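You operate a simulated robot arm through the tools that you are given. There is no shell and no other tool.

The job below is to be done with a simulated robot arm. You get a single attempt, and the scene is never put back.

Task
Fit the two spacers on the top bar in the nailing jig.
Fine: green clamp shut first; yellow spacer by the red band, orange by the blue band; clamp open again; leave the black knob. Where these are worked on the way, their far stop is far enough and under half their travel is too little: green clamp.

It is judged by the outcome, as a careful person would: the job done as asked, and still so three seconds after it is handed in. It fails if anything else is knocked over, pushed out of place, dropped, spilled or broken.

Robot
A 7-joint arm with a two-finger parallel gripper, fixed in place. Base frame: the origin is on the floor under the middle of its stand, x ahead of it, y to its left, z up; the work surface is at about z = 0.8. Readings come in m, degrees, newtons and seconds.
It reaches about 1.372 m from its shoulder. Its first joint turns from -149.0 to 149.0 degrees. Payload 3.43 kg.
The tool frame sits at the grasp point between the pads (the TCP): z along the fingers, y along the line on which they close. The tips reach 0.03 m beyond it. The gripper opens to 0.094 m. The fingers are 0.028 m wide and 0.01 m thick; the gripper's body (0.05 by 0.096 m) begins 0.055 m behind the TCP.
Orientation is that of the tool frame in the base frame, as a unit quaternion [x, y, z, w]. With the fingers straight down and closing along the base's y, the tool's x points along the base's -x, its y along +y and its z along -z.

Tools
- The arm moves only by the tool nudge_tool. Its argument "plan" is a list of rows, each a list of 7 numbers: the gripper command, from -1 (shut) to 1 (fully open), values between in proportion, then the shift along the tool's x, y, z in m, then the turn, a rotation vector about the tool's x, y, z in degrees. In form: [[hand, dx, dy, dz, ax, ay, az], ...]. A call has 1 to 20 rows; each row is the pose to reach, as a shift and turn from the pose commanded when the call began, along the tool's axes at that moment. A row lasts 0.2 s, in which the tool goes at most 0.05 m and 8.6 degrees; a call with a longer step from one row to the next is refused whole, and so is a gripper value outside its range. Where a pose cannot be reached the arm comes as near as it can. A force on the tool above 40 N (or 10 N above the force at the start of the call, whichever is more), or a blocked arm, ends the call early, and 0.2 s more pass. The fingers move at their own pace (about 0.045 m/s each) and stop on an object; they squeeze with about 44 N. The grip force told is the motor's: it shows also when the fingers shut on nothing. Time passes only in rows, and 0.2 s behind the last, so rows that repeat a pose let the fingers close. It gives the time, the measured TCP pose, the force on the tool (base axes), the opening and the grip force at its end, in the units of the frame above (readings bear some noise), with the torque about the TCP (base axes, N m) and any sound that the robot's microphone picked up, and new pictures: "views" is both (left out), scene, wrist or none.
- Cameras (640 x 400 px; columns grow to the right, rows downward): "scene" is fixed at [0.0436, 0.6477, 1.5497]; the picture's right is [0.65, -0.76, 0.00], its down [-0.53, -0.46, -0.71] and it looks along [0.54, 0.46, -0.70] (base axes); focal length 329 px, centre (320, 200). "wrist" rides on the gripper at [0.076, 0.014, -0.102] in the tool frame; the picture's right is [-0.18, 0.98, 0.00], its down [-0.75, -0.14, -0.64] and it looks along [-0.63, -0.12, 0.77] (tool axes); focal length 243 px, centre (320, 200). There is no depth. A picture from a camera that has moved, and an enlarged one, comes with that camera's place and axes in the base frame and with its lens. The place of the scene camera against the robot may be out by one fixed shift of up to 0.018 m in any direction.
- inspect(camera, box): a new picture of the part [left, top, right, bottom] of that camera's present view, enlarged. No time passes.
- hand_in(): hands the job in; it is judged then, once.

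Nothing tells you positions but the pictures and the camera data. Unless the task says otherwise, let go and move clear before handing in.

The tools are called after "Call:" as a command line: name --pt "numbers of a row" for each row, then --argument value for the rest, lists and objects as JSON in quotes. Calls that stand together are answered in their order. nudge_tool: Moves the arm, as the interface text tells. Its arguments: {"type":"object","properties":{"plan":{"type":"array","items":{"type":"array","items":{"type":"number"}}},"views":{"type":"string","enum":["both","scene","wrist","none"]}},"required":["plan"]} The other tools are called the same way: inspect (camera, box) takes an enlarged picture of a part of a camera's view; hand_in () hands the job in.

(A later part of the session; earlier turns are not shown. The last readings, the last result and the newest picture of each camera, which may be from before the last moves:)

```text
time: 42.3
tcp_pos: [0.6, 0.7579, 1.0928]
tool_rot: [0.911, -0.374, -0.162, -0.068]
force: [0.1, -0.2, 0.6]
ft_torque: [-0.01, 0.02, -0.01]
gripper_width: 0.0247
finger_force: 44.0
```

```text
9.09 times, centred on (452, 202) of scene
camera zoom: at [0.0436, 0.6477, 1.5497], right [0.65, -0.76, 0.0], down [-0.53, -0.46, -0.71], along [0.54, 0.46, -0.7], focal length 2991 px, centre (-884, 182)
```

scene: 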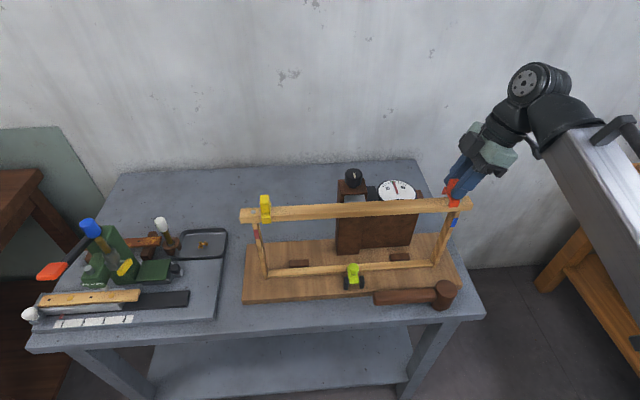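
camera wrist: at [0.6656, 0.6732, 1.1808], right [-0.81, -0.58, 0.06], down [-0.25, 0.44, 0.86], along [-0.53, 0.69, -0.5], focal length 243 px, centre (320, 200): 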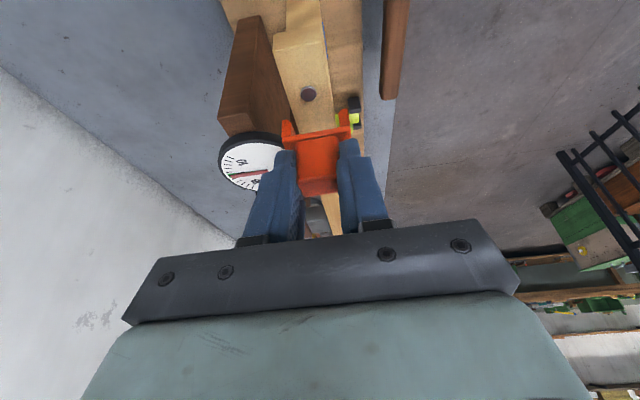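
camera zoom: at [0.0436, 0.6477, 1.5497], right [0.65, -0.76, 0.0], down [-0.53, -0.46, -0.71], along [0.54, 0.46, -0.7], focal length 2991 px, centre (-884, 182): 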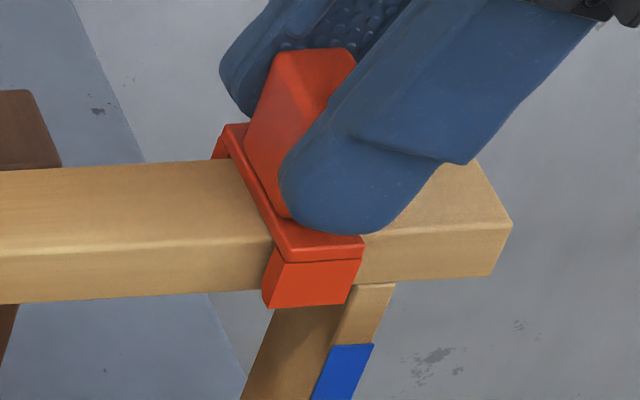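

Almost down. I'll take small steps until it touches.

Call:
nudge_tool --pt "-1 0.0004 0 0.001 0 0 0" --pt "-1 0.0007 0 0.002 0 0 0" --pt "-1 0.0007 0 0.002 0 0 0" --views "none"

Call:
inspect --camera "wrist" --box '[260, 90, 380, 165]'

Call:
inspect --camera "scene" --box '[425, 180, 480, 224]'

```text
time: 43.1
tcp_pos: [0.5998, 0.7571, 1.0921]
tool_rot: [0.911, -0.373, -0.162, -0.068]
force: [-0.7, -0.3, 18.6]
ft_torque: [0.09, 0.08, 0.02]
gripper_width: 0.0245
finger_force: 44.7
```

```text
5.33 times, centred on (320, 128) of wrist
camera zoom: at [0.6658, 0.673, 1.1613], right [-0.81, -0.58, 0.06], down [-0.25, 0.44, 0.86], along [-0.53, 0.69, -0.5], focal length 1294 px, centre (320, 587)
```

zoom: 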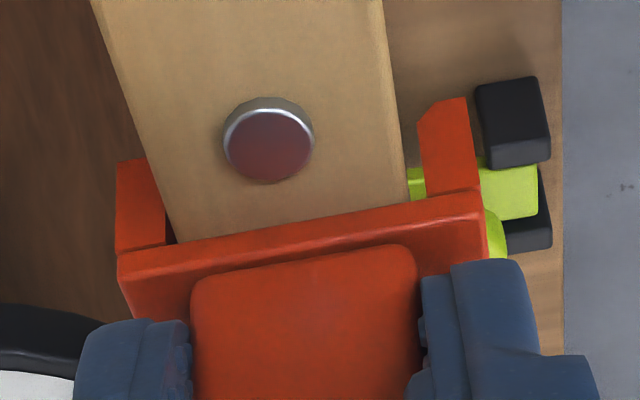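

```text
9.09 times, centred on (452, 202) of scene
camera zoom: at [0.0436, 0.6477, 1.5497], right [0.65, -0.76, 0.0], down [-0.53, -0.46, -0.71], along [0.54, 0.46, -0.7], focal length 2991 px, centre (-884, 182)
```

zoom: 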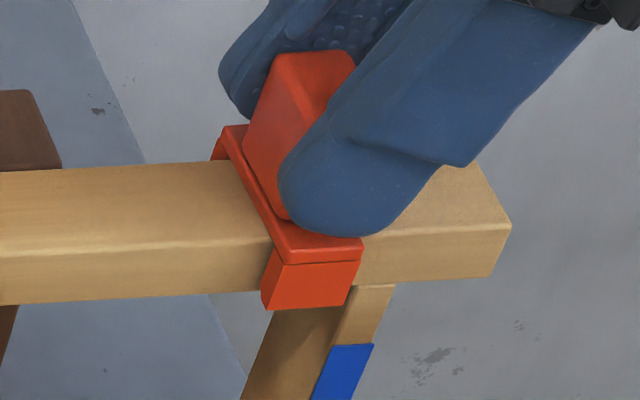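

It's seated at the same height as the yellow one, with 19 N of contact. I'll let go and lift straight up.

Call:
nudge_tool --pt "0.3 -0.0003 0 -0.001 0 0 0" --pt "0.3 -0.0003 0 -0.001 0 0 0" --pt "0.3 -0.0003 0 -0.001 0 0 0" --pt "0.3 -0.0003 0 -0.001 0 0 0" --pt "0.3 -0.0069 0 -0.0187 0 0 0" --pt "0.3 -0.0138 0 -0.0375 0 0 0" --pt "0.3 -0.0241 0 -0.0657 0 0 0" --pt "0.3 -0.031 0 -0.0844 0 0 0" --pt "0.3 -0.031 0 -0.0844 0 0 0"

Call:
inspect --camera "wrist" --box '[230, 20, 390, 120]'

Call:
inspect --camera "scene" --box '[425, 180, 480, 224]'

Call:
inspect --camera "scene" --box '[230, 160, 490, 322]'

```text
time: 45.1
tcp_pos: [0.6006, 0.7597, 1.1806]
tool_rot: [0.911, -0.374, -0.163, -0.068]
force: [0.7, 0.2, -0.2]
ft_torque: [-0.03, -0.02, -0.01]
gripper_width: 0.0612
finger_force: 0.1
camera wrist: at [0.6674, 0.6741, 1.2497], right [-0.81, -0.58, 0.06], down [-0.25, 0.44, 0.86], along [-0.53, 0.69, -0.5], focal length 243 px, centre (320, 200)
```

scene: 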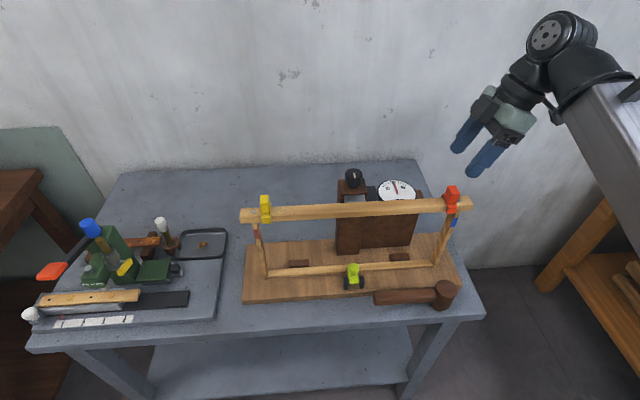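
wrist: 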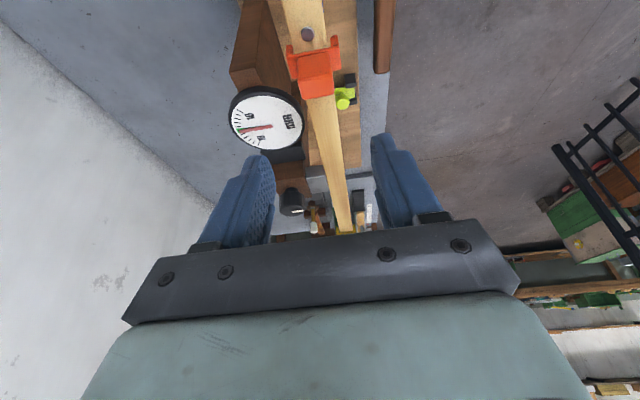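

```text
4.00 times, centred on (310, 70) of wrist
camera zoom: at [0.6674, 0.6741, 1.2497], right [-0.81, -0.58, 0.06], down [-0.25, 0.44, 0.86], along [-0.53, 0.69, -0.5], focal length 970 px, centre (360, 720)
```

zoom: 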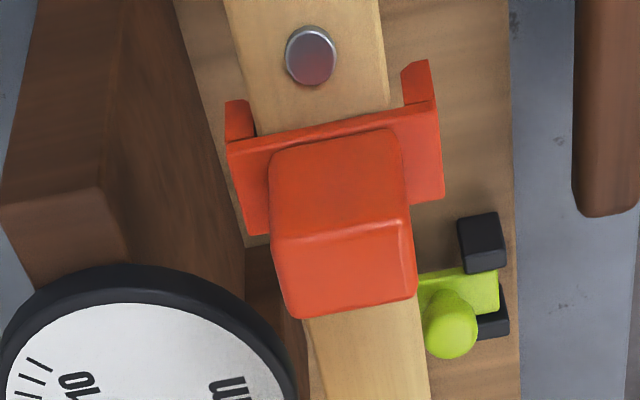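

```text
9.09 times, centred on (452, 202) of scene
camera zoom: at [0.0436, 0.6477, 1.5497], right [0.65, -0.76, 0.0], down [-0.53, -0.46, -0.71], along [0.54, 0.46, -0.7], focal length 2991 px, centre (-884, 182)
```

zoom: 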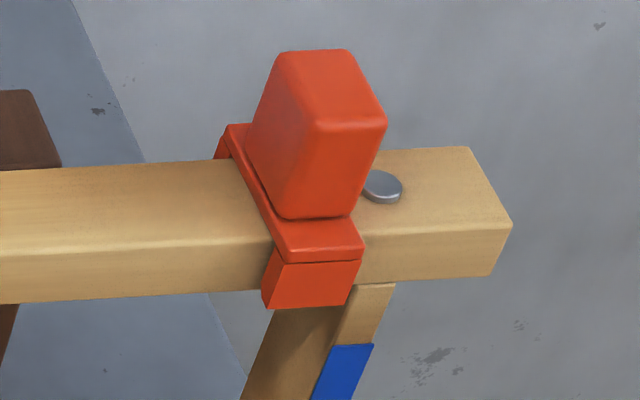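

```text
2.46 times, centred on (360, 241) of scene
camera zoom: at [0.0436, 0.6477, 1.5497], right [0.65, -0.76, 0.0], down [-0.53, -0.46, -0.71], along [0.54, 0.46, -0.7], focal length 810 px, centre (222, 99)
```

zoom: 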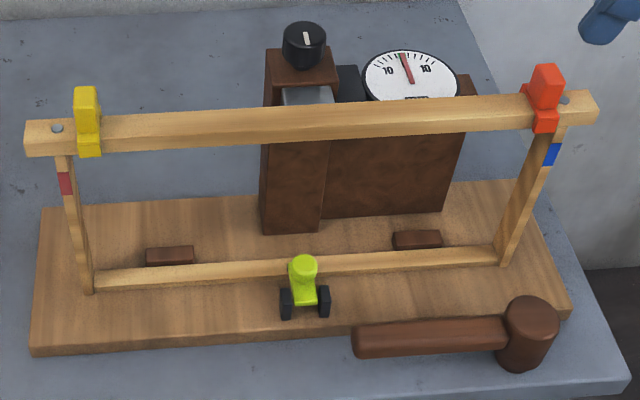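

Both spacers sit on the bar at their right ends and nothing else has moved. Now for the clamp: I'll back away from the bar and turn the tool to face the jig again.

Call:
nudge_tool --pt "0.06 -0.0043 0.0123 0.0042 2.59 0.01 7.04" --pt "0.06 -0.0085 0.0247 0.0084 5.18 0.02 14.07" --pt "0.06 -0.0128 0.037 0.0126 7.77 0.03 21.11" --pt "0.06 -0.017 0.0494 0.0168 10.36 0.04 28.14" --pt "0.06 -0.0213 0.0617 0.021 12.95 0.05 35.18" --pt "0.06 -0.0256 0.0741 0.0253 15.54 0.05 42.21" --pt "0.06 -0.0298 0.0864 0.0295 18.12 0.06 49.25" --pt "0.06 -0.0341 0.0987 0.0337 20.71 0.07 56.28" --pt "0.06 -0.0383 0.1111 0.0379 23.3 0.08 63.32" --pt "0.06 -0.0426 0.1234 0.0421 25.89 0.09 70.35" --pt "0.06 -0.0468 0.1358 0.0463 28.48 0.1 77.39" --pt "0.06 -0.0511 0.1481 0.0505 31.07 0.11 84.42" --pt "0.06 -0.0511 0.1481 0.0505 31.07 0.11 84.42"

```text
time: 47.9
tcp_pos: [0.45, 0.6988, 1.1502]
tool_rot: [-0.379, 0.909, 0.067, 0.162]
force: [0.8, 0.1, 0.3]
ft_torque: [-0.02, 0.01, 0.01]
gripper_width: 0.0497
finger_force: 0.1
camera wrist: at [0.3653, 0.6331, 1.2197], right [-0.58, 0.81, 0.06], down [0.44, 0.25, 0.86], along [0.69, 0.53, -0.5], focal length 243 px, centre (320, 200)
```

scene: 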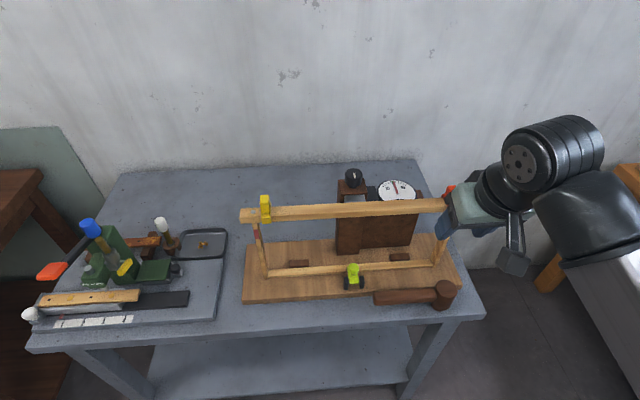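
wrist: 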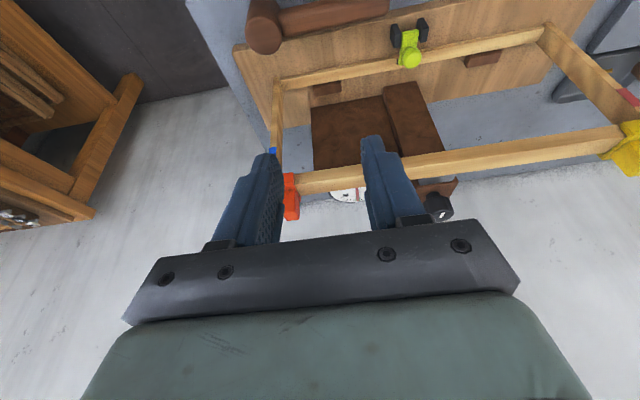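

I'm facing the jig again with both spacers visible on the bar. I'll go down and tilt to the earlier clamp approach, with the fingers open enough to take the knob.

Call:
nudge_tool --pt "-0.04 0.007 0.0194 0.0256 0 -4.07 0" --pt "-0.04 0.014 0.0388 0.0511 0 -8.14 0" --pt "-0.04 0.021 0.0582 0.0767 0 -12.21 0" --pt "-0.04 0.0281 0.0775 0.1022 0 -16.29 0" --pt "-0.04 0.0351 0.0969 0.1278 0 -20.36 0" --pt "-0.04 0.0421 0.1163 0.1533 0 -24.43 0" --pt "-0.04 0.0491 0.1357 0.1789 0 -28.5 0" --pt "-0.04 0.0491 0.1357 0.1789 0 -28.5 0"

Call:
inspect --camera "wrist" --box '[240, 40, 400, 140]'

Call:
inspect --camera "scene" --box '[310, 240, 410, 310]'

```text
time: 49.7
tcp_pos: [0.3639, 0.8052, 0.9663]
tool_rot: [-0.352, 0.84, 0.159, 0.382]
force: [-0.2, -0.6, -0.4]
ft_torque: [0.0, -0.05, 0.0]
gripper_width: 0.0449
finger_force: 0.2
camera wrist: at [0.2652, 0.7253, 0.9748], right [-0.61, 0.78, 0.14], down [0.11, -0.09, 0.99], along [0.78, 0.62, -0.03], focal length 243 px, centre (320, 200)
```

scene: 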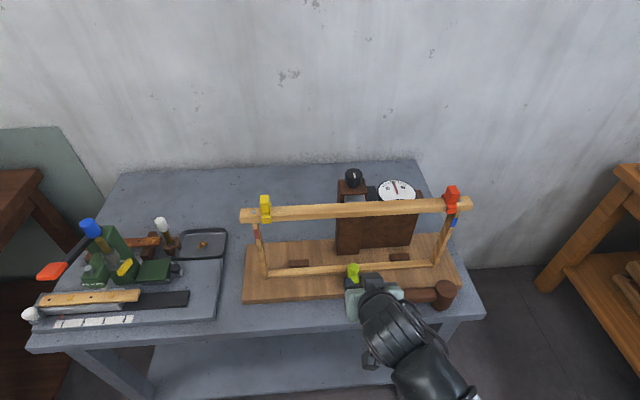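
wrist: 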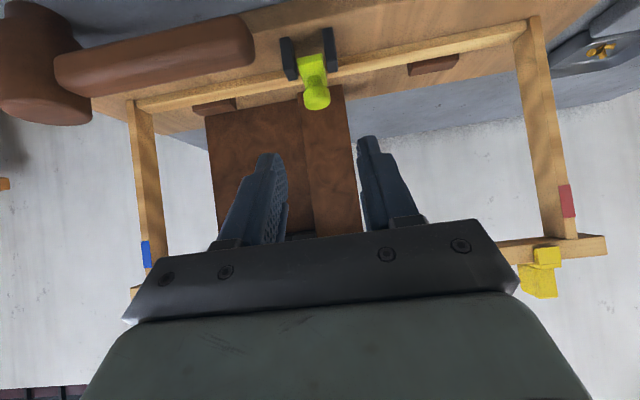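

```text
4.00 times, centred on (320, 90) of wrist
camera zoom: at [0.2652, 0.7253, 0.9748], right [-0.61, 0.78, 0.14], down [0.11, -0.09, 0.99], along [0.78, 0.62, -0.03], focal length 970 px, centre (320, 640)
```

zoom: 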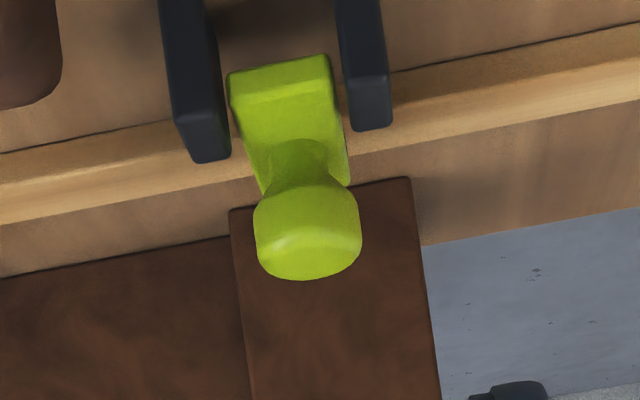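

```text
5.71 times, centred on (360, 275) of scene
camera zoom: at [0.0436, 0.6477, 1.5497], right [0.65, -0.76, 0.0], down [-0.53, -0.46, -0.71], along [0.54, 0.46, -0.7], focal length 1880 px, centre (91, -229)
```

zoom: 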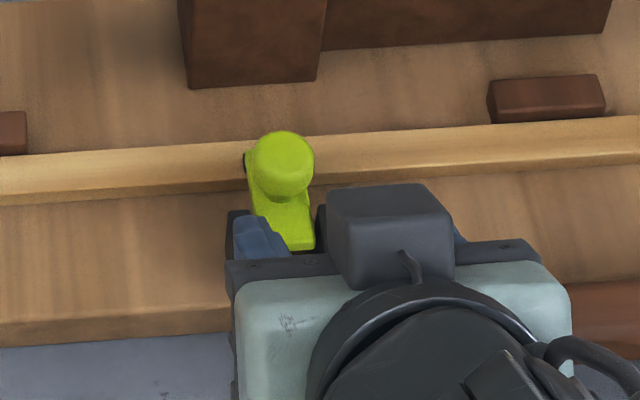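

The clamp is closed with its knob upright at about (0.442, 0.879), the cap spanning z 0.862 to 0.874. I'll bring the open fingers in around it along the tool axis, keeping them above the black cheeks, and stop short to check.

Call:
nudge_tool --pt "-0.04 -0.0027 -0.0021 0.025 0 0 0" --pt "-0.04 -0.0054 -0.0042 0.05 0 0 0" --pt "-0.04 -0.0054 -0.0042 0.075 0 0 0" --pt "-0.04 -0.0054 -0.0042 0.095 0 0 0" --pt "-0.04 -0.0054 -0.0042 0.095 0 0 0"

Call:
inspect --camera "wrist" --box '[220, 60, 420, 185]'

Call:
inspect --camera "scene" --box '[310, 240, 410, 310]'

```text
time: 50.9
tcp_pos: [0.4196, 0.854, 0.9074]
tool_rot: [-0.352, 0.84, 0.159, 0.381]
force: [0.2, 0.6, 0.4]
ft_torque: [0.03, -0.01, 0.01]
gripper_width: 0.0451
finger_force: 0.1
camera wrist: at [0.3212, 0.7743, 0.9176], right [-0.61, 0.78, 0.14], down [0.11, -0.09, 0.99], along [0.78, 0.62, -0.03], focal length 243 px, centre (320, 200)
```

scene: 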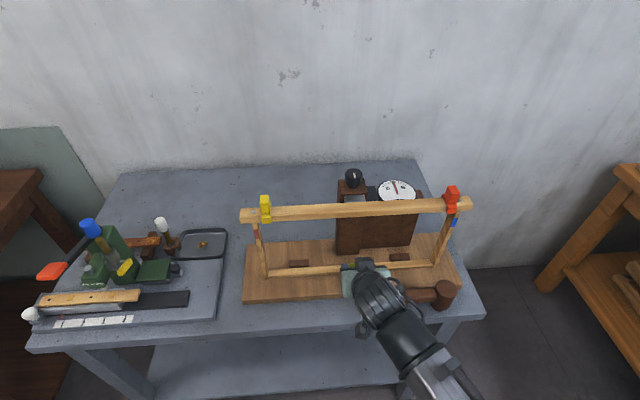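
wrist: 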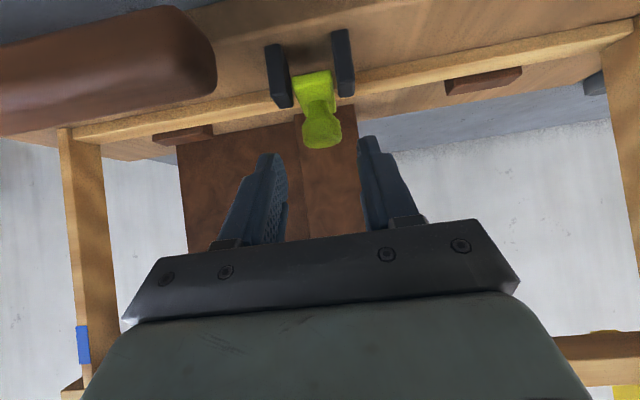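

```text
3.20 times, centred on (320, 122) of wrist
camera zoom: at [0.3212, 0.7743, 0.9176], right [-0.61, 0.78, 0.14], down [0.11, -0.09, 0.99], along [0.78, 0.62, -0.03], focal length 776 px, centre (320, 448)
```

zoom: 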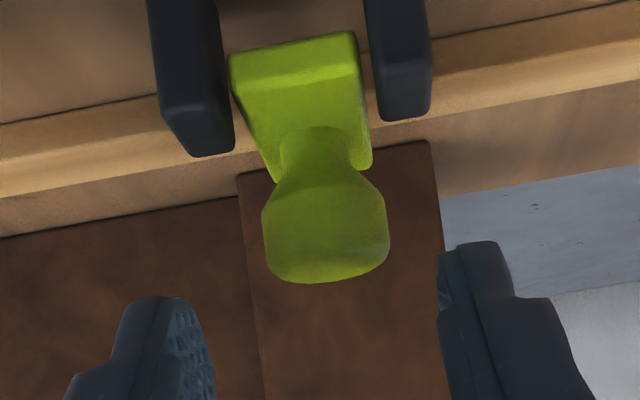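

```text
5.71 times, centred on (360, 275) of scene
camera zoom: at [0.0436, 0.6477, 1.5497], right [0.65, -0.76, 0.0], down [-0.53, -0.46, -0.71], along [0.54, 0.46, -0.7], focal length 1880 px, centre (91, -229)
```

zoom: 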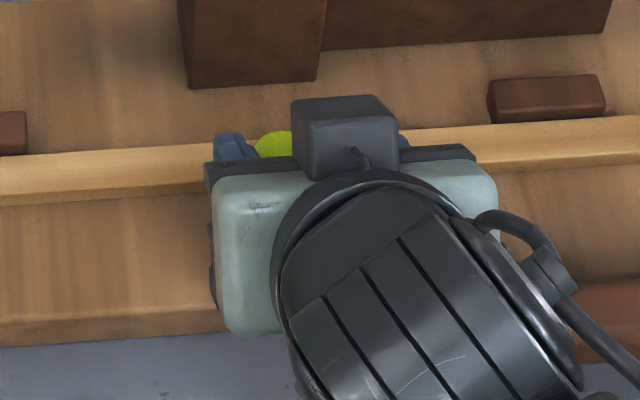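

Two close views put the knob at (0.4418, 0.8796, 0.8687), about 2 mm to the left of the tool's centre. I'll shift over, go in, and close on it.

Call:
nudge_tool --pt "-0.04 0 0.002 0.01 0 0 0" --pt "-0.04 0 0.002 0.02 0 0 0" --pt "-0.04 0 0.002 0.0285 0 0 0" --pt "-0.04 0 0.002 0.0285 0 0 0"

Call:
inspect --camera "wrist" --box '[220, 60, 420, 185]'

```text
time: 51.9
tcp_pos: [0.4331, 0.8726, 0.8884]
tool_rot: [-0.352, 0.84, 0.159, 0.381]
force: [0.5, -0.1, 0.8]
ft_torque: [0.0, 0.01, 0.0]
gripper_width: 0.0451
finger_force: 0.1
camera wrist: at [0.3349, 0.7921, 0.8979], right [-0.61, 0.78, 0.14], down [0.11, -0.09, 0.99], along [0.78, 0.62, -0.03], focal length 243 px, centre (320, 200)
```

scene: 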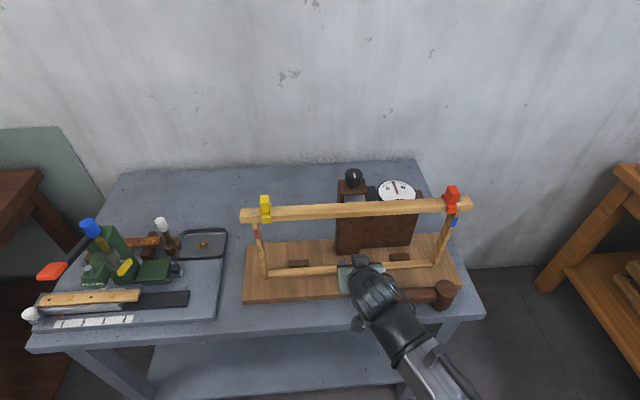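
wrist: 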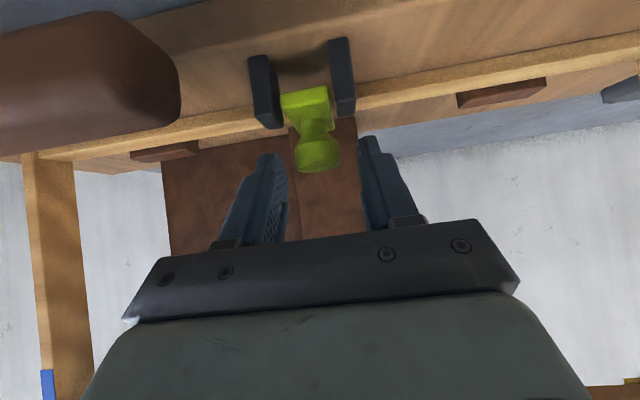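

```text
3.20 times, centred on (320, 122) of wrist
camera zoom: at [0.3349, 0.7921, 0.8979], right [-0.61, 0.78, 0.14], down [0.11, -0.09, 0.99], along [0.78, 0.62, -0.03], focal length 776 px, centre (320, 448)
```

zoom: 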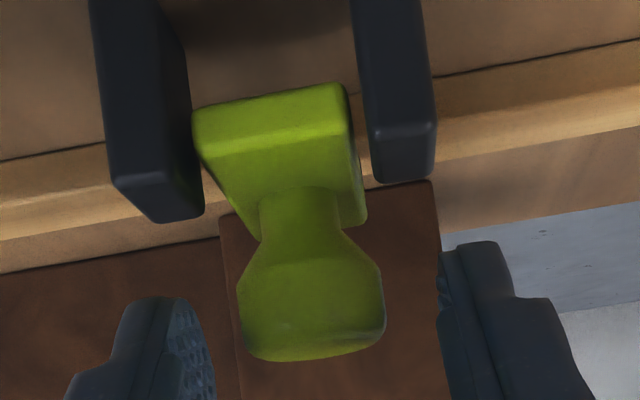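

The knob's cap is between the pads, centred to about 1 mm. I'll close on it.

Call:
nudge_tool --pt "-1 0 -0.0008 0 0 0 0" --pt "-1 0 -0.0008 0 0 0 0" --pt "-1 0 -0.0008 0 0 0 0" --views "wrist"

Call:
inspect --camera "wrist" --box '[220, 60, 420, 185]'

```text
time: 52.7
tcp_pos: [0.4331, 0.8714, 0.8889]
tool_rot: [-0.352, 0.841, 0.158, 0.38]
force: [-5.2, 5.4, -0.7]
ft_torque: [0.16, 0.14, 0.09]
gripper_width: 0.0251
finger_force: 44.3
camera wrist: at [0.3349, 0.7918, 0.8979], right [-0.62, 0.78, 0.14], down [0.11, -0.09, 0.99], along [0.78, 0.62, -0.03], focal length 243 px, centre (320, 200)
```

wrist: 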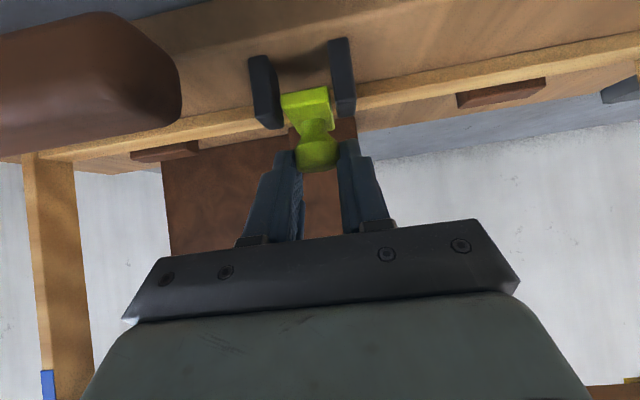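

```text
3.20 times, centred on (320, 122) of wrist
camera zoom: at [0.3349, 0.7918, 0.8979], right [-0.62, 0.78, 0.14], down [0.11, -0.09, 0.99], along [0.78, 0.62, -0.03], focal length 776 px, centre (320, 448)
```

zoom: 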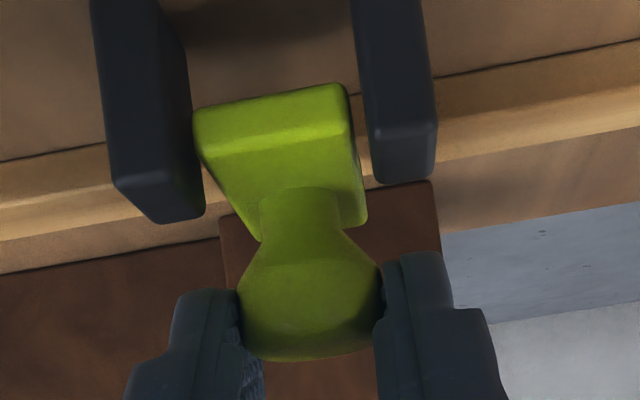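

The knob is gripped. I'll swing it back along its arc, first half way, watching the force.

Call:
nudge_tool --pt "-1 0.0008 0.0005 -0.0028 0 0 0" --pt "-1 0.0017 0.0005 -0.0057 0 0 0" --pt "-1 0.003 0.0005 -0.0084 0 0 0" --pt "-1 0.0043 0.0005 -0.011 0 0 0" --pt "-1 0.006 0.0005 -0.0134 0 0 0" --pt "-1 0.0077 0.0005 -0.0158 0 0 0"

Call:
inspect --camera "wrist" --box '[220, 60, 420, 185]'

```text
time: 54.1
tcp_pos: [0.421, 0.8597, 0.8941]
tool_rot: [-0.351, 0.84, 0.158, 0.382]
force: [13.3, 11.9, 10.7]
ft_torque: [0.67, -0.68, -0.01]
gripper_width: 0.0241
finger_force: 44.9
camera wrist: at [0.3227, 0.7796, 0.9035], right [-0.62, 0.78, 0.14], down [0.11, -0.09, 0.99], along [0.78, 0.62, -0.03], focal length 243 px, centre (320, 200)
```

scene: 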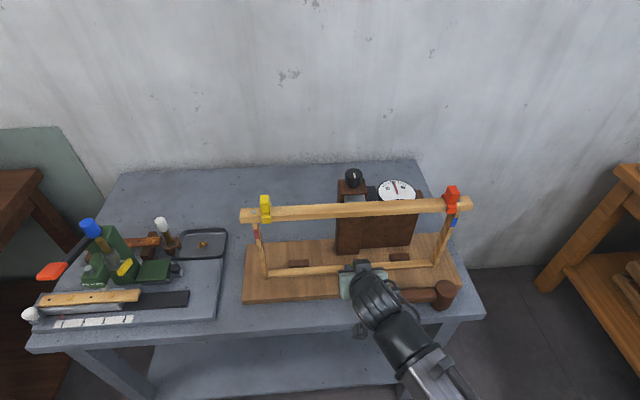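
wrist: 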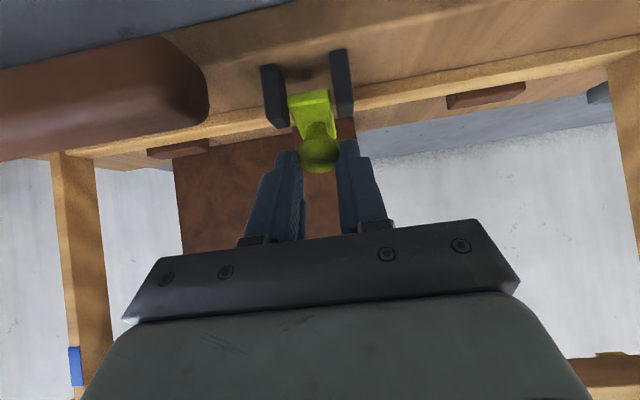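

```text
3.20 times, centred on (320, 122) of wrist
camera zoom: at [0.3227, 0.7796, 0.9035], right [-0.62, 0.78, 0.14], down [0.11, -0.09, 0.99], along [0.78, 0.62, -0.03], focal length 776 px, centre (320, 448)
```

zoom: 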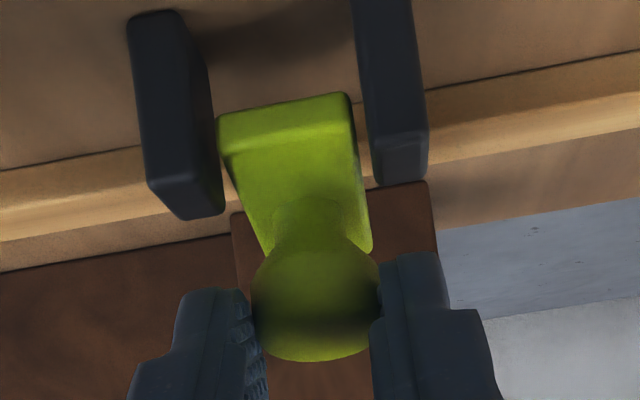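

The arm is lifting off the bar with about 20 N. I'll carry on through the rest of the arc.

Call:
nudge_tool --pt "-1 0.002 0 -0.0023 0 0 0" --pt "-1 0.0039 0 -0.0044 0 0 0" --pt "-1 0.0061 0 -0.0064 0 0 0" --pt "-1 0.0084 0 -0.0081 0 0 0" --pt "-1 0.011 0 -0.0095 0 0 0" --pt "-1 0.0136 0 -0.0107 0 0 0"

Call:
inspect --camera "wrist" --box '[220, 60, 420, 185]'

```text
time: 55.5
tcp_pos: [0.409, 0.8457, 0.8896]
tool_rot: [-0.352, 0.841, 0.157, 0.38]
force: [0.1, 0.1, 1.3]
ft_torque: [0.0, 0.0, 0.03]
gripper_width: 0.0
finger_force: 33.3
camera wrist: at [0.3097, 0.7663, 0.8984], right [-0.61, 0.78, 0.14], down [0.11, -0.08, 0.99], along [0.78, 0.62, -0.04], focal length 243 px, centre (320, 200)
```

scene: 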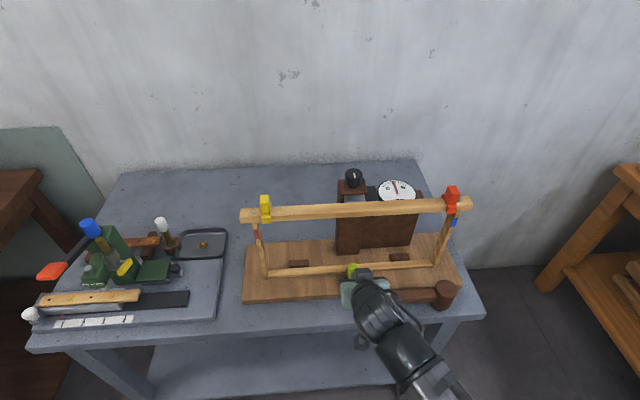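
wrist: 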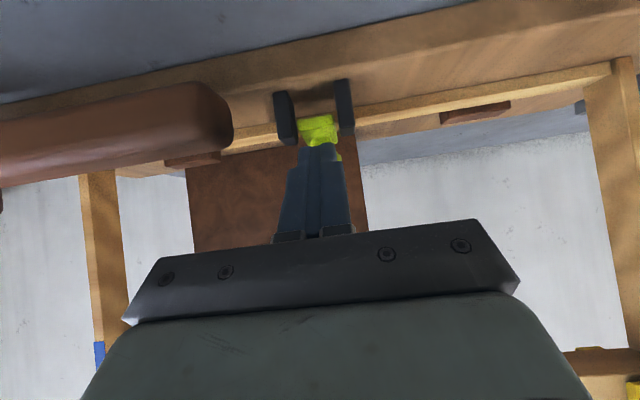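

```text
3.20 times, centred on (320, 122) of wrist
camera zoom: at [0.3097, 0.7663, 0.8984], right [-0.61, 0.78, 0.14], down [0.11, -0.08, 0.99], along [0.78, 0.62, -0.04], focal length 776 px, centre (320, 448)
```

zoom: 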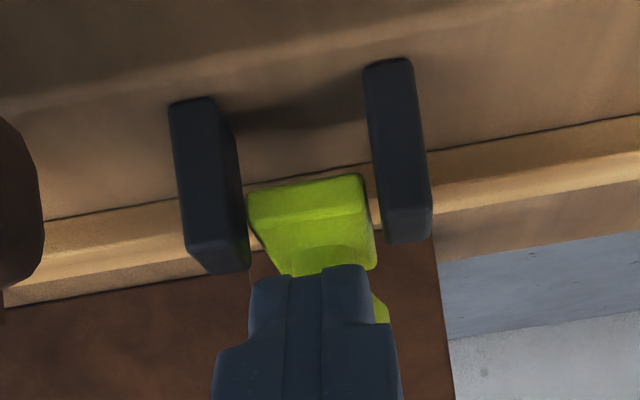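

The grip slipped off the knob part way and the fingers have shut on nothing. I'll back off a little and see how far the clamp has come.

Call:
nudge_tool --pt "-1 0 0 -0.015 0 0 0" --pt "-1 0 0 -0.03 0 0 0" --pt "-0.04 0 0 -0.05 0 0 0" --pt "-0.04 0 0 -0.06 0 0 0" --pt "-0.04 0 0 -0.06 0 0 0"

Call:
inspect --camera "wrist" --box '[220, 40, 420, 165]'

Call:
inspect --camera "scene" --box '[310, 240, 410, 310]'

```text
time: 56.7
tcp_pos: [0.3783, 0.8145, 0.9299]
tool_rot: [-0.351, 0.841, 0.158, 0.381]
force: [-0.3, -0.7, -0.6]
ft_torque: [-0.02, 0.02, -0.01]
gripper_width: 0.0451
finger_force: 0.0
camera wrist: at [0.2786, 0.7356, 0.94], right [-0.61, 0.78, 0.14], down [0.11, -0.09, 0.99], along [0.78, 0.62, -0.03], focal length 243 px, centre (320, 200)
```

scene: 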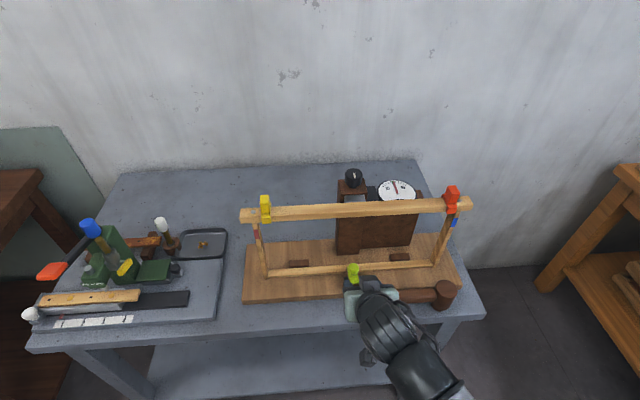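
wrist: 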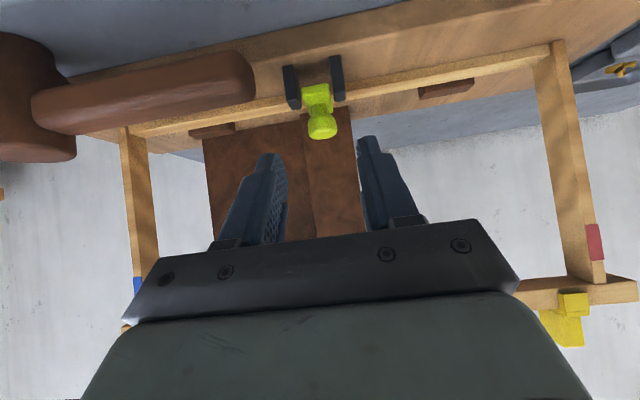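

```text
3.20 times, centred on (320, 102) of wrist
camera zoom: at [0.2786, 0.7356, 0.94], right [-0.61, 0.78, 0.14], down [0.11, -0.09, 0.99], along [0.78, 0.62, -0.03], focal length 776 px, centre (320, 512)
```

zoom: 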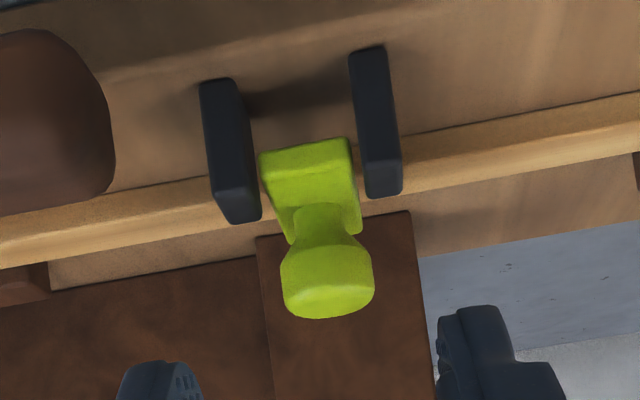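

```text
5.71 times, centred on (360, 275) of scene
camera zoom: at [0.0436, 0.6477, 1.5497], right [0.65, -0.76, 0.0], down [-0.53, -0.46, -0.71], along [0.54, 0.46, -0.7], focal length 1880 px, centre (91, -229)
```

zoom: 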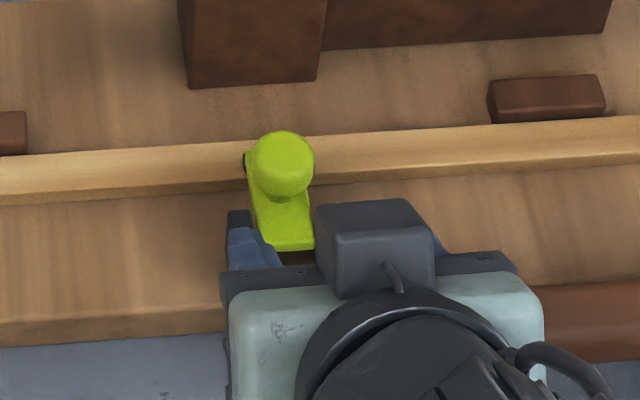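

The clamp fell back shut when the grip slipped, because the pads' hold resisted the knob's turning. I'll hook it instead: with the fingers shut, I'll come in from the left, get behind the knob, and draw it back. First I'll turn the tool 45 degrees for that.

Call:
nudge_tool --pt "-1 -0.0084 0.0101 0.0052 4.85 0.01 4.24" --pt "-1 -0.0168 0.0202 0.0104 9.69 0.02 8.47" --pt "-1 -0.0252 0.0303 0.0156 14.54 0.03 12.71" --pt "-1 -0.0335 0.0403 0.0208 19.38 0.05 16.95" --pt "-1 -0.0419 0.0504 0.026 24.23 0.06 21.19" --pt "-1 -0.0503 0.0605 0.0312 29.07 0.07 25.42" --pt "-1 -0.0587 0.0706 0.0364 33.92 0.08 29.66" --pt "-1 -0.0587 0.0706 0.0364 33.92 0.08 29.66"

Call:
inspect --camera "wrist" --box '[200, 20, 440, 170]'

Call:
inspect --camera "scene" --box '[260, 200, 420, 310]'

```text
time: 58.5
tcp_pos: [0.3741, 0.9118, 0.9488]
tool_rot: [-0.003, 0.911, -0.001, 0.412]
force: [-0.4, -0.4, -0.4]
ft_torque: [0.01, 0.01, -0.01]
gripper_width: 0.0
finger_force: 33.3
camera wrist: at [0.2469, 0.925, 0.9589], right [0.12, 0.98, 0.14], down [0.01, -0.14, 0.99], along [0.99, -0.11, -0.03], focal length 243 px, centre (320, 200)
```

scene: 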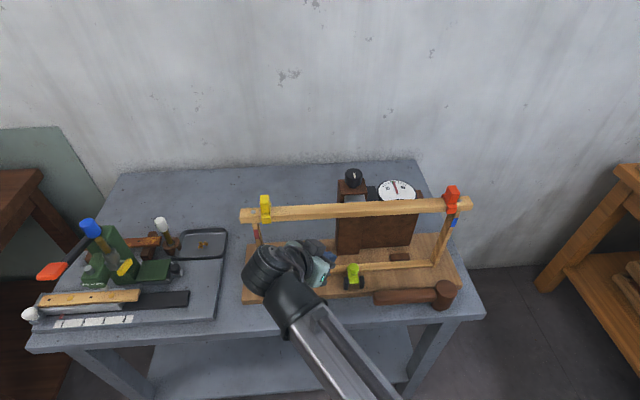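
wrist: 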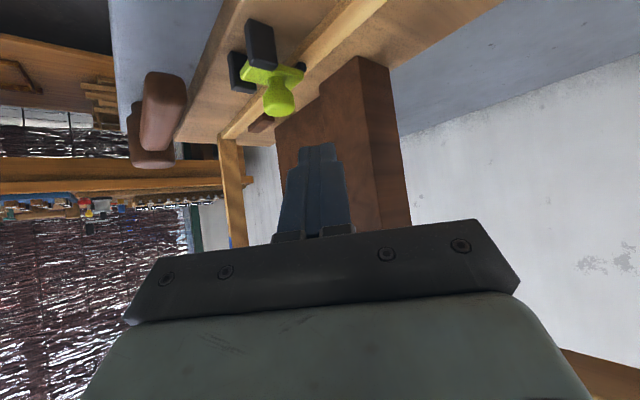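

```text
2.67 times, centred on (320, 95) of wrist
camera zoom: at [0.2469, 0.925, 0.9589], right [0.12, 0.98, 0.14], down [0.01, -0.14, 0.99], along [0.99, -0.11, -0.03], focal length 647 px, centre (320, 480)
```

zoom: 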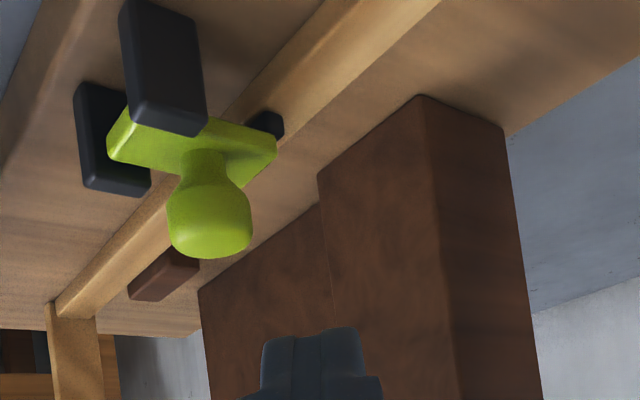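

```text
3.64 times, centred on (340, 255) of scene
camera zoom: at [0.0436, 0.6477, 1.5497], right [0.65, -0.76, 0.0], down [-0.53, -0.46, -0.71], along [0.54, 0.46, -0.7], focal length 1196 px, centre (247, 0)
```

zoom: 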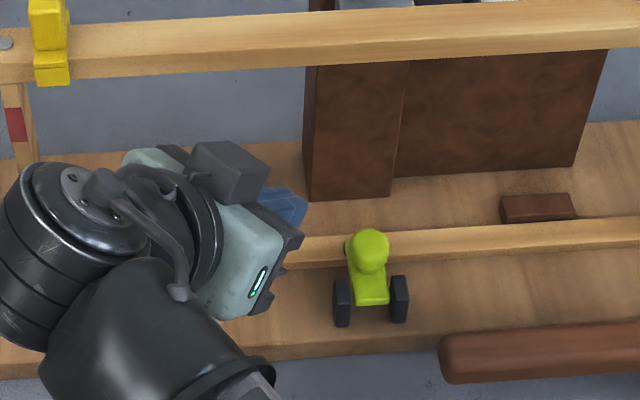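

The view confirms the knob at (0.442, 0.879, 0.869) with its pad flat on the bar. I'll bring the shut fingers in to its left and rear, leaving about 8 mm of space.

Call:
nudge_tool --pt "-1 0.0062 -0.0006 0.02 0 0 0" --pt "-1 0.0062 -0.0006 0.045 0 0 0" --pt "-1 0.0062 -0.0006 0.07 0 0 0" --pt "-1 0.0062 -0.0006 0.0863 0 0 0" --pt "-1 0.0062 -0.0006 0.0863 0 0 0"

Call:
inspect --camera "wrist" --box '[180, 60, 420, 210]'

Call:
inspect --camera "scene" --box '[280, 220, 400, 300]'

```text
time: 59.7
tcp_pos: [0.435, 0.911, 0.8874]
tool_rot: [-0.003, 0.911, 0.0, 0.412]
force: [-0.1, 0.0, 0.2]
ft_torque: [0.0, -0.05, 0.02]
gripper_width: 0.0
finger_force: 33.0
camera wrist: at [0.3076, 0.9257, 0.8972], right [0.12, 0.98, 0.14], down [0.02, -0.14, 0.99], along [0.99, -0.11, -0.03], focal length 243 px, centre (320, 200)
```

scene: 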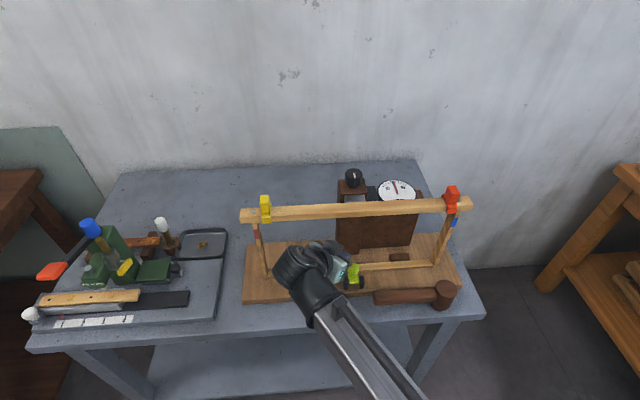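
wrist: 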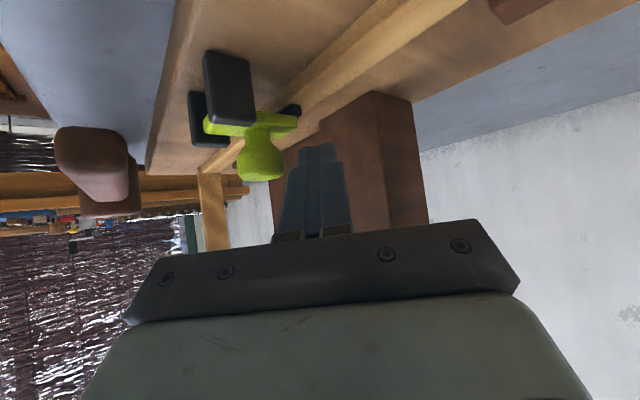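

```text
2.67 times, centred on (300, 135) of wrist
camera zoom: at [0.3076, 0.9257, 0.8972], right [0.12, 0.98, 0.14], down [0.02, -0.14, 0.99], along [0.99, -0.11, -0.03], focal length 647 px, centre (373, 373)
```

zoom: 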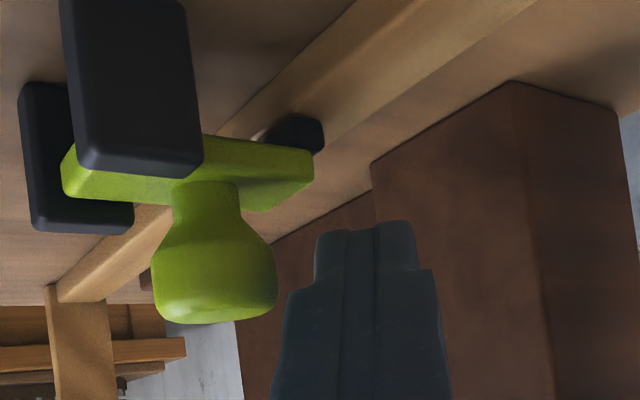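

```text
5.00 times, centred on (340, 260) of scene
camera zoom: at [0.0436, 0.6477, 1.5497], right [0.65, -0.76, 0.0], down [-0.53, -0.46, -0.71], along [0.54, 0.46, -0.7], focal length 1645 px, centre (220, -100)
```

zoom: 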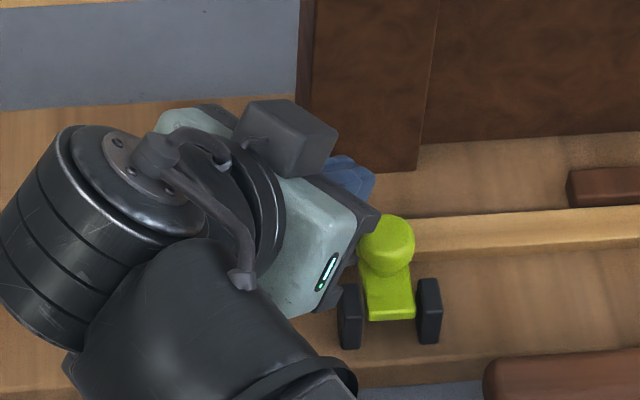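

The fingers are behind and to the left of the knob, level with its cap. I'll ease across to touch it and begin drawing it back.

Call:
nudge_tool --pt "-1 0 -0.003 0 0 0 0" --pt "-1 0 -0.006 0 0 0 0" --pt "-1 0.0004 -0.008 -0.0023 0 0 0" --pt "-1 0.0007 -0.0098 -0.0045 0 0 0" --pt "-1 0.0014 -0.0118 -0.0065 0 0 0" --pt "-1 0.0022 -0.0138 -0.0085 0 0 0"

Call:
inspect --camera "wrist" --box '[180, 60, 420, 210]'

Call:
inspect --camera "scene" --box '[280, 220, 400, 300]'

```text
time: 61.1
tcp_pos: [0.4282, 0.8987, 0.8921]
tool_rot: [-0.004, 0.91, 0.001, 0.414]
force: [7.0, 13.1, 11.7]
ft_torque: [0.21, -0.3, 0.2]
gripper_width: 0.0
finger_force: 32.6
camera wrist: at [0.3009, 0.9124, 0.9023], right [0.11, 0.98, 0.14], down [0.01, -0.14, 0.99], along [0.99, -0.11, -0.03], focal length 243 px, centre (320, 200)
```

scene: 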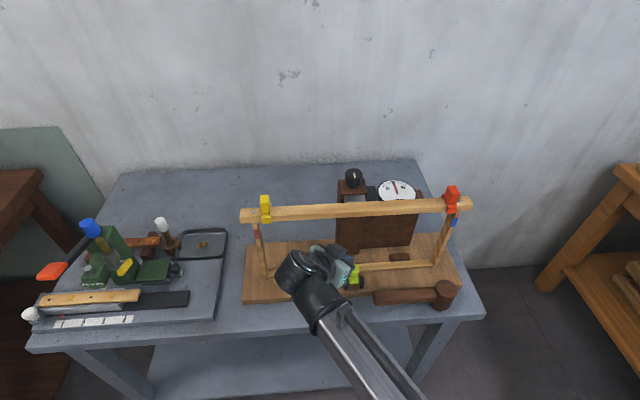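
wrist: 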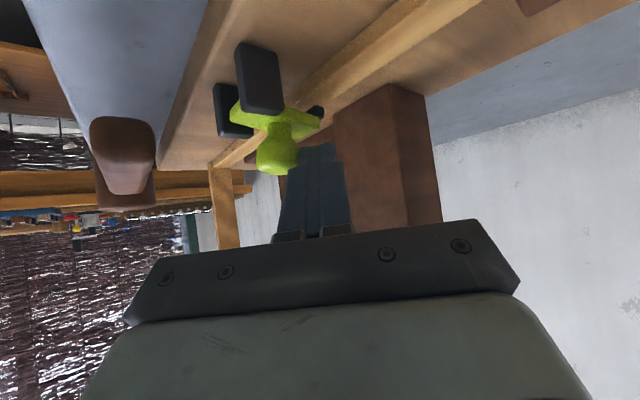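

```text
2.67 times, centred on (300, 135) of wrist
camera zoom: at [0.3009, 0.9124, 0.9023], right [0.11, 0.98, 0.14], down [0.01, -0.14, 0.99], along [0.99, -0.11, -0.03], focal length 647 px, centre (373, 373)
```

zoom: 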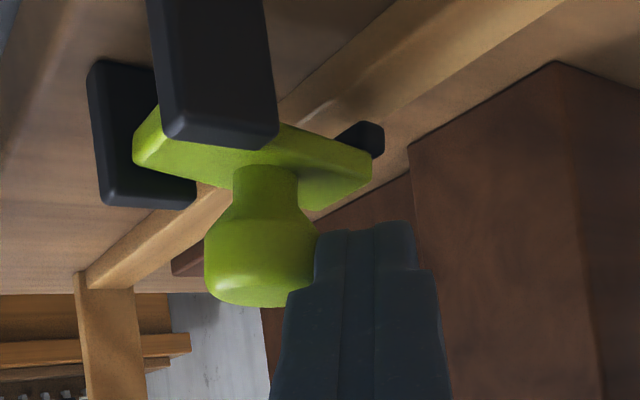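

```text
5.00 times, centred on (340, 260) of scene
camera zoom: at [0.0436, 0.6477, 1.5497], right [0.65, -0.76, 0.0], down [-0.53, -0.46, -0.71], along [0.54, 0.46, -0.7], focal length 1645 px, centre (220, -100)
```

zoom: 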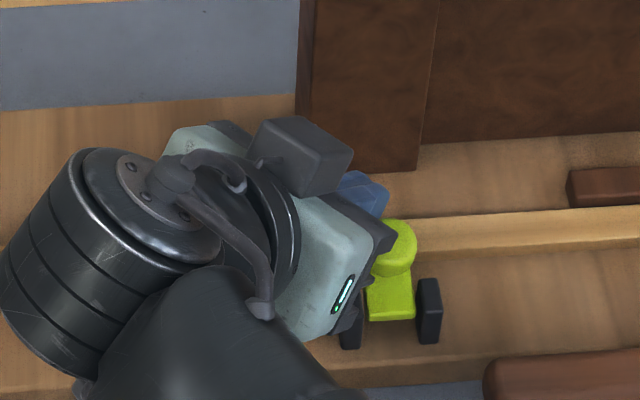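

The knob is pressed with about 19 N and starting to give. I'll keep drawing it back, a bit lower so the finger stays well on the cap.

Call:
nudge_tool --pt "-1 0.0022 -0.0021 -0.0009 0 0 0" --pt "-1 0.0043 -0.0042 -0.0019 0 0 0" --pt "-1 0.0061 -0.0063 -0.0031 0 0 0" --pt "-1 0.0079 -0.0084 -0.0044 0 0 0"

Call:
inspect --camera "wrist" --box '[180, 60, 420, 210]'

Call:
inspect --camera "scene" --box '[280, 220, 400, 300]'

```text
time: 62.1
tcp_pos: [0.4187, 0.89, 0.8909]
tool_rot: [-0.006, 0.91, 0.004, 0.415]
force: [3.9, 27.1, 30.8]
ft_torque: [0.36, -0.42, 0.33]
gripper_width: 0.0001
finger_force: 33.6
camera wrist: at [0.292, 0.9049, 0.8997], right [0.11, 0.98, 0.14], down [0.01, -0.14, 0.99], along [0.99, -0.11, -0.03], focal length 243 px, centre (320, 200)
```

scene: 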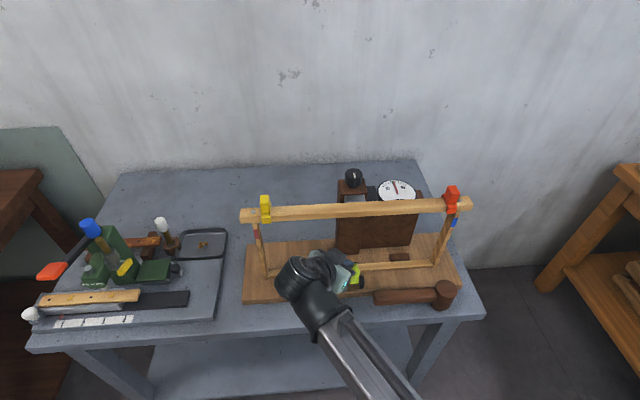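
wrist: 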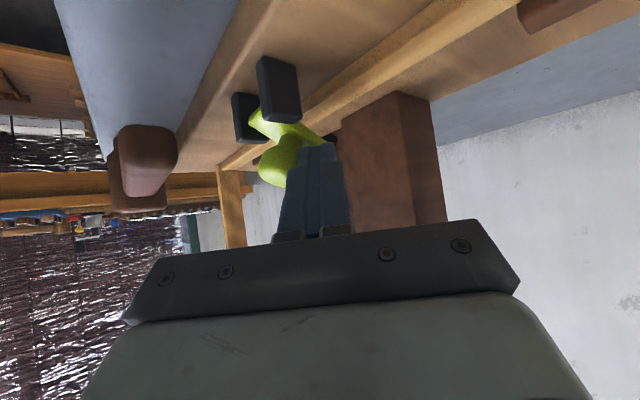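

```text
2.67 times, centred on (300, 135) of wrist
camera zoom: at [0.292, 0.9049, 0.8997], right [0.11, 0.98, 0.14], down [0.01, -0.14, 0.99], along [0.99, -0.11, -0.03], focal length 647 px, centre (373, 373)
```

zoom: 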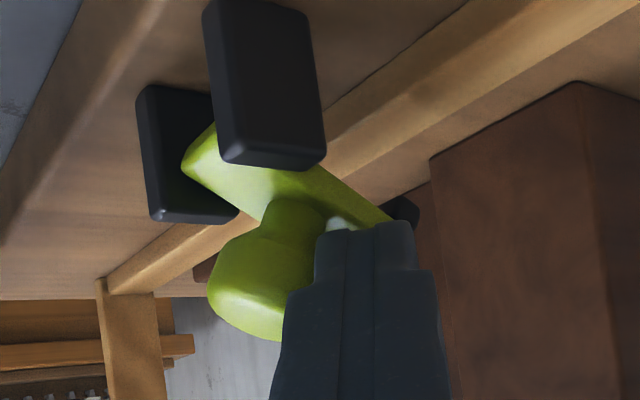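

```text
5.00 times, centred on (340, 260) of scene
camera zoom: at [0.0436, 0.6477, 1.5497], right [0.65, -0.76, 0.0], down [-0.53, -0.46, -0.71], along [0.54, 0.46, -0.7], focal length 1645 px, centre (220, -100)
```

zoom: 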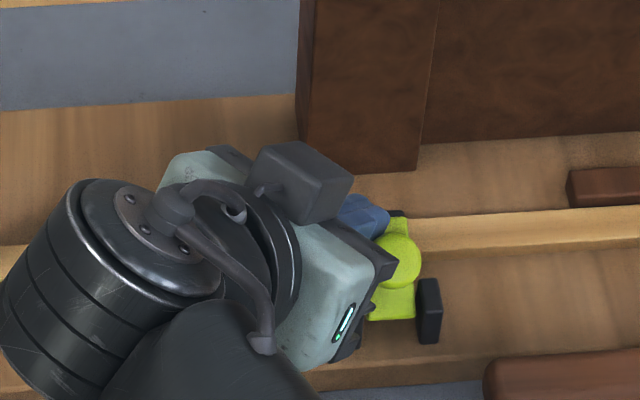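

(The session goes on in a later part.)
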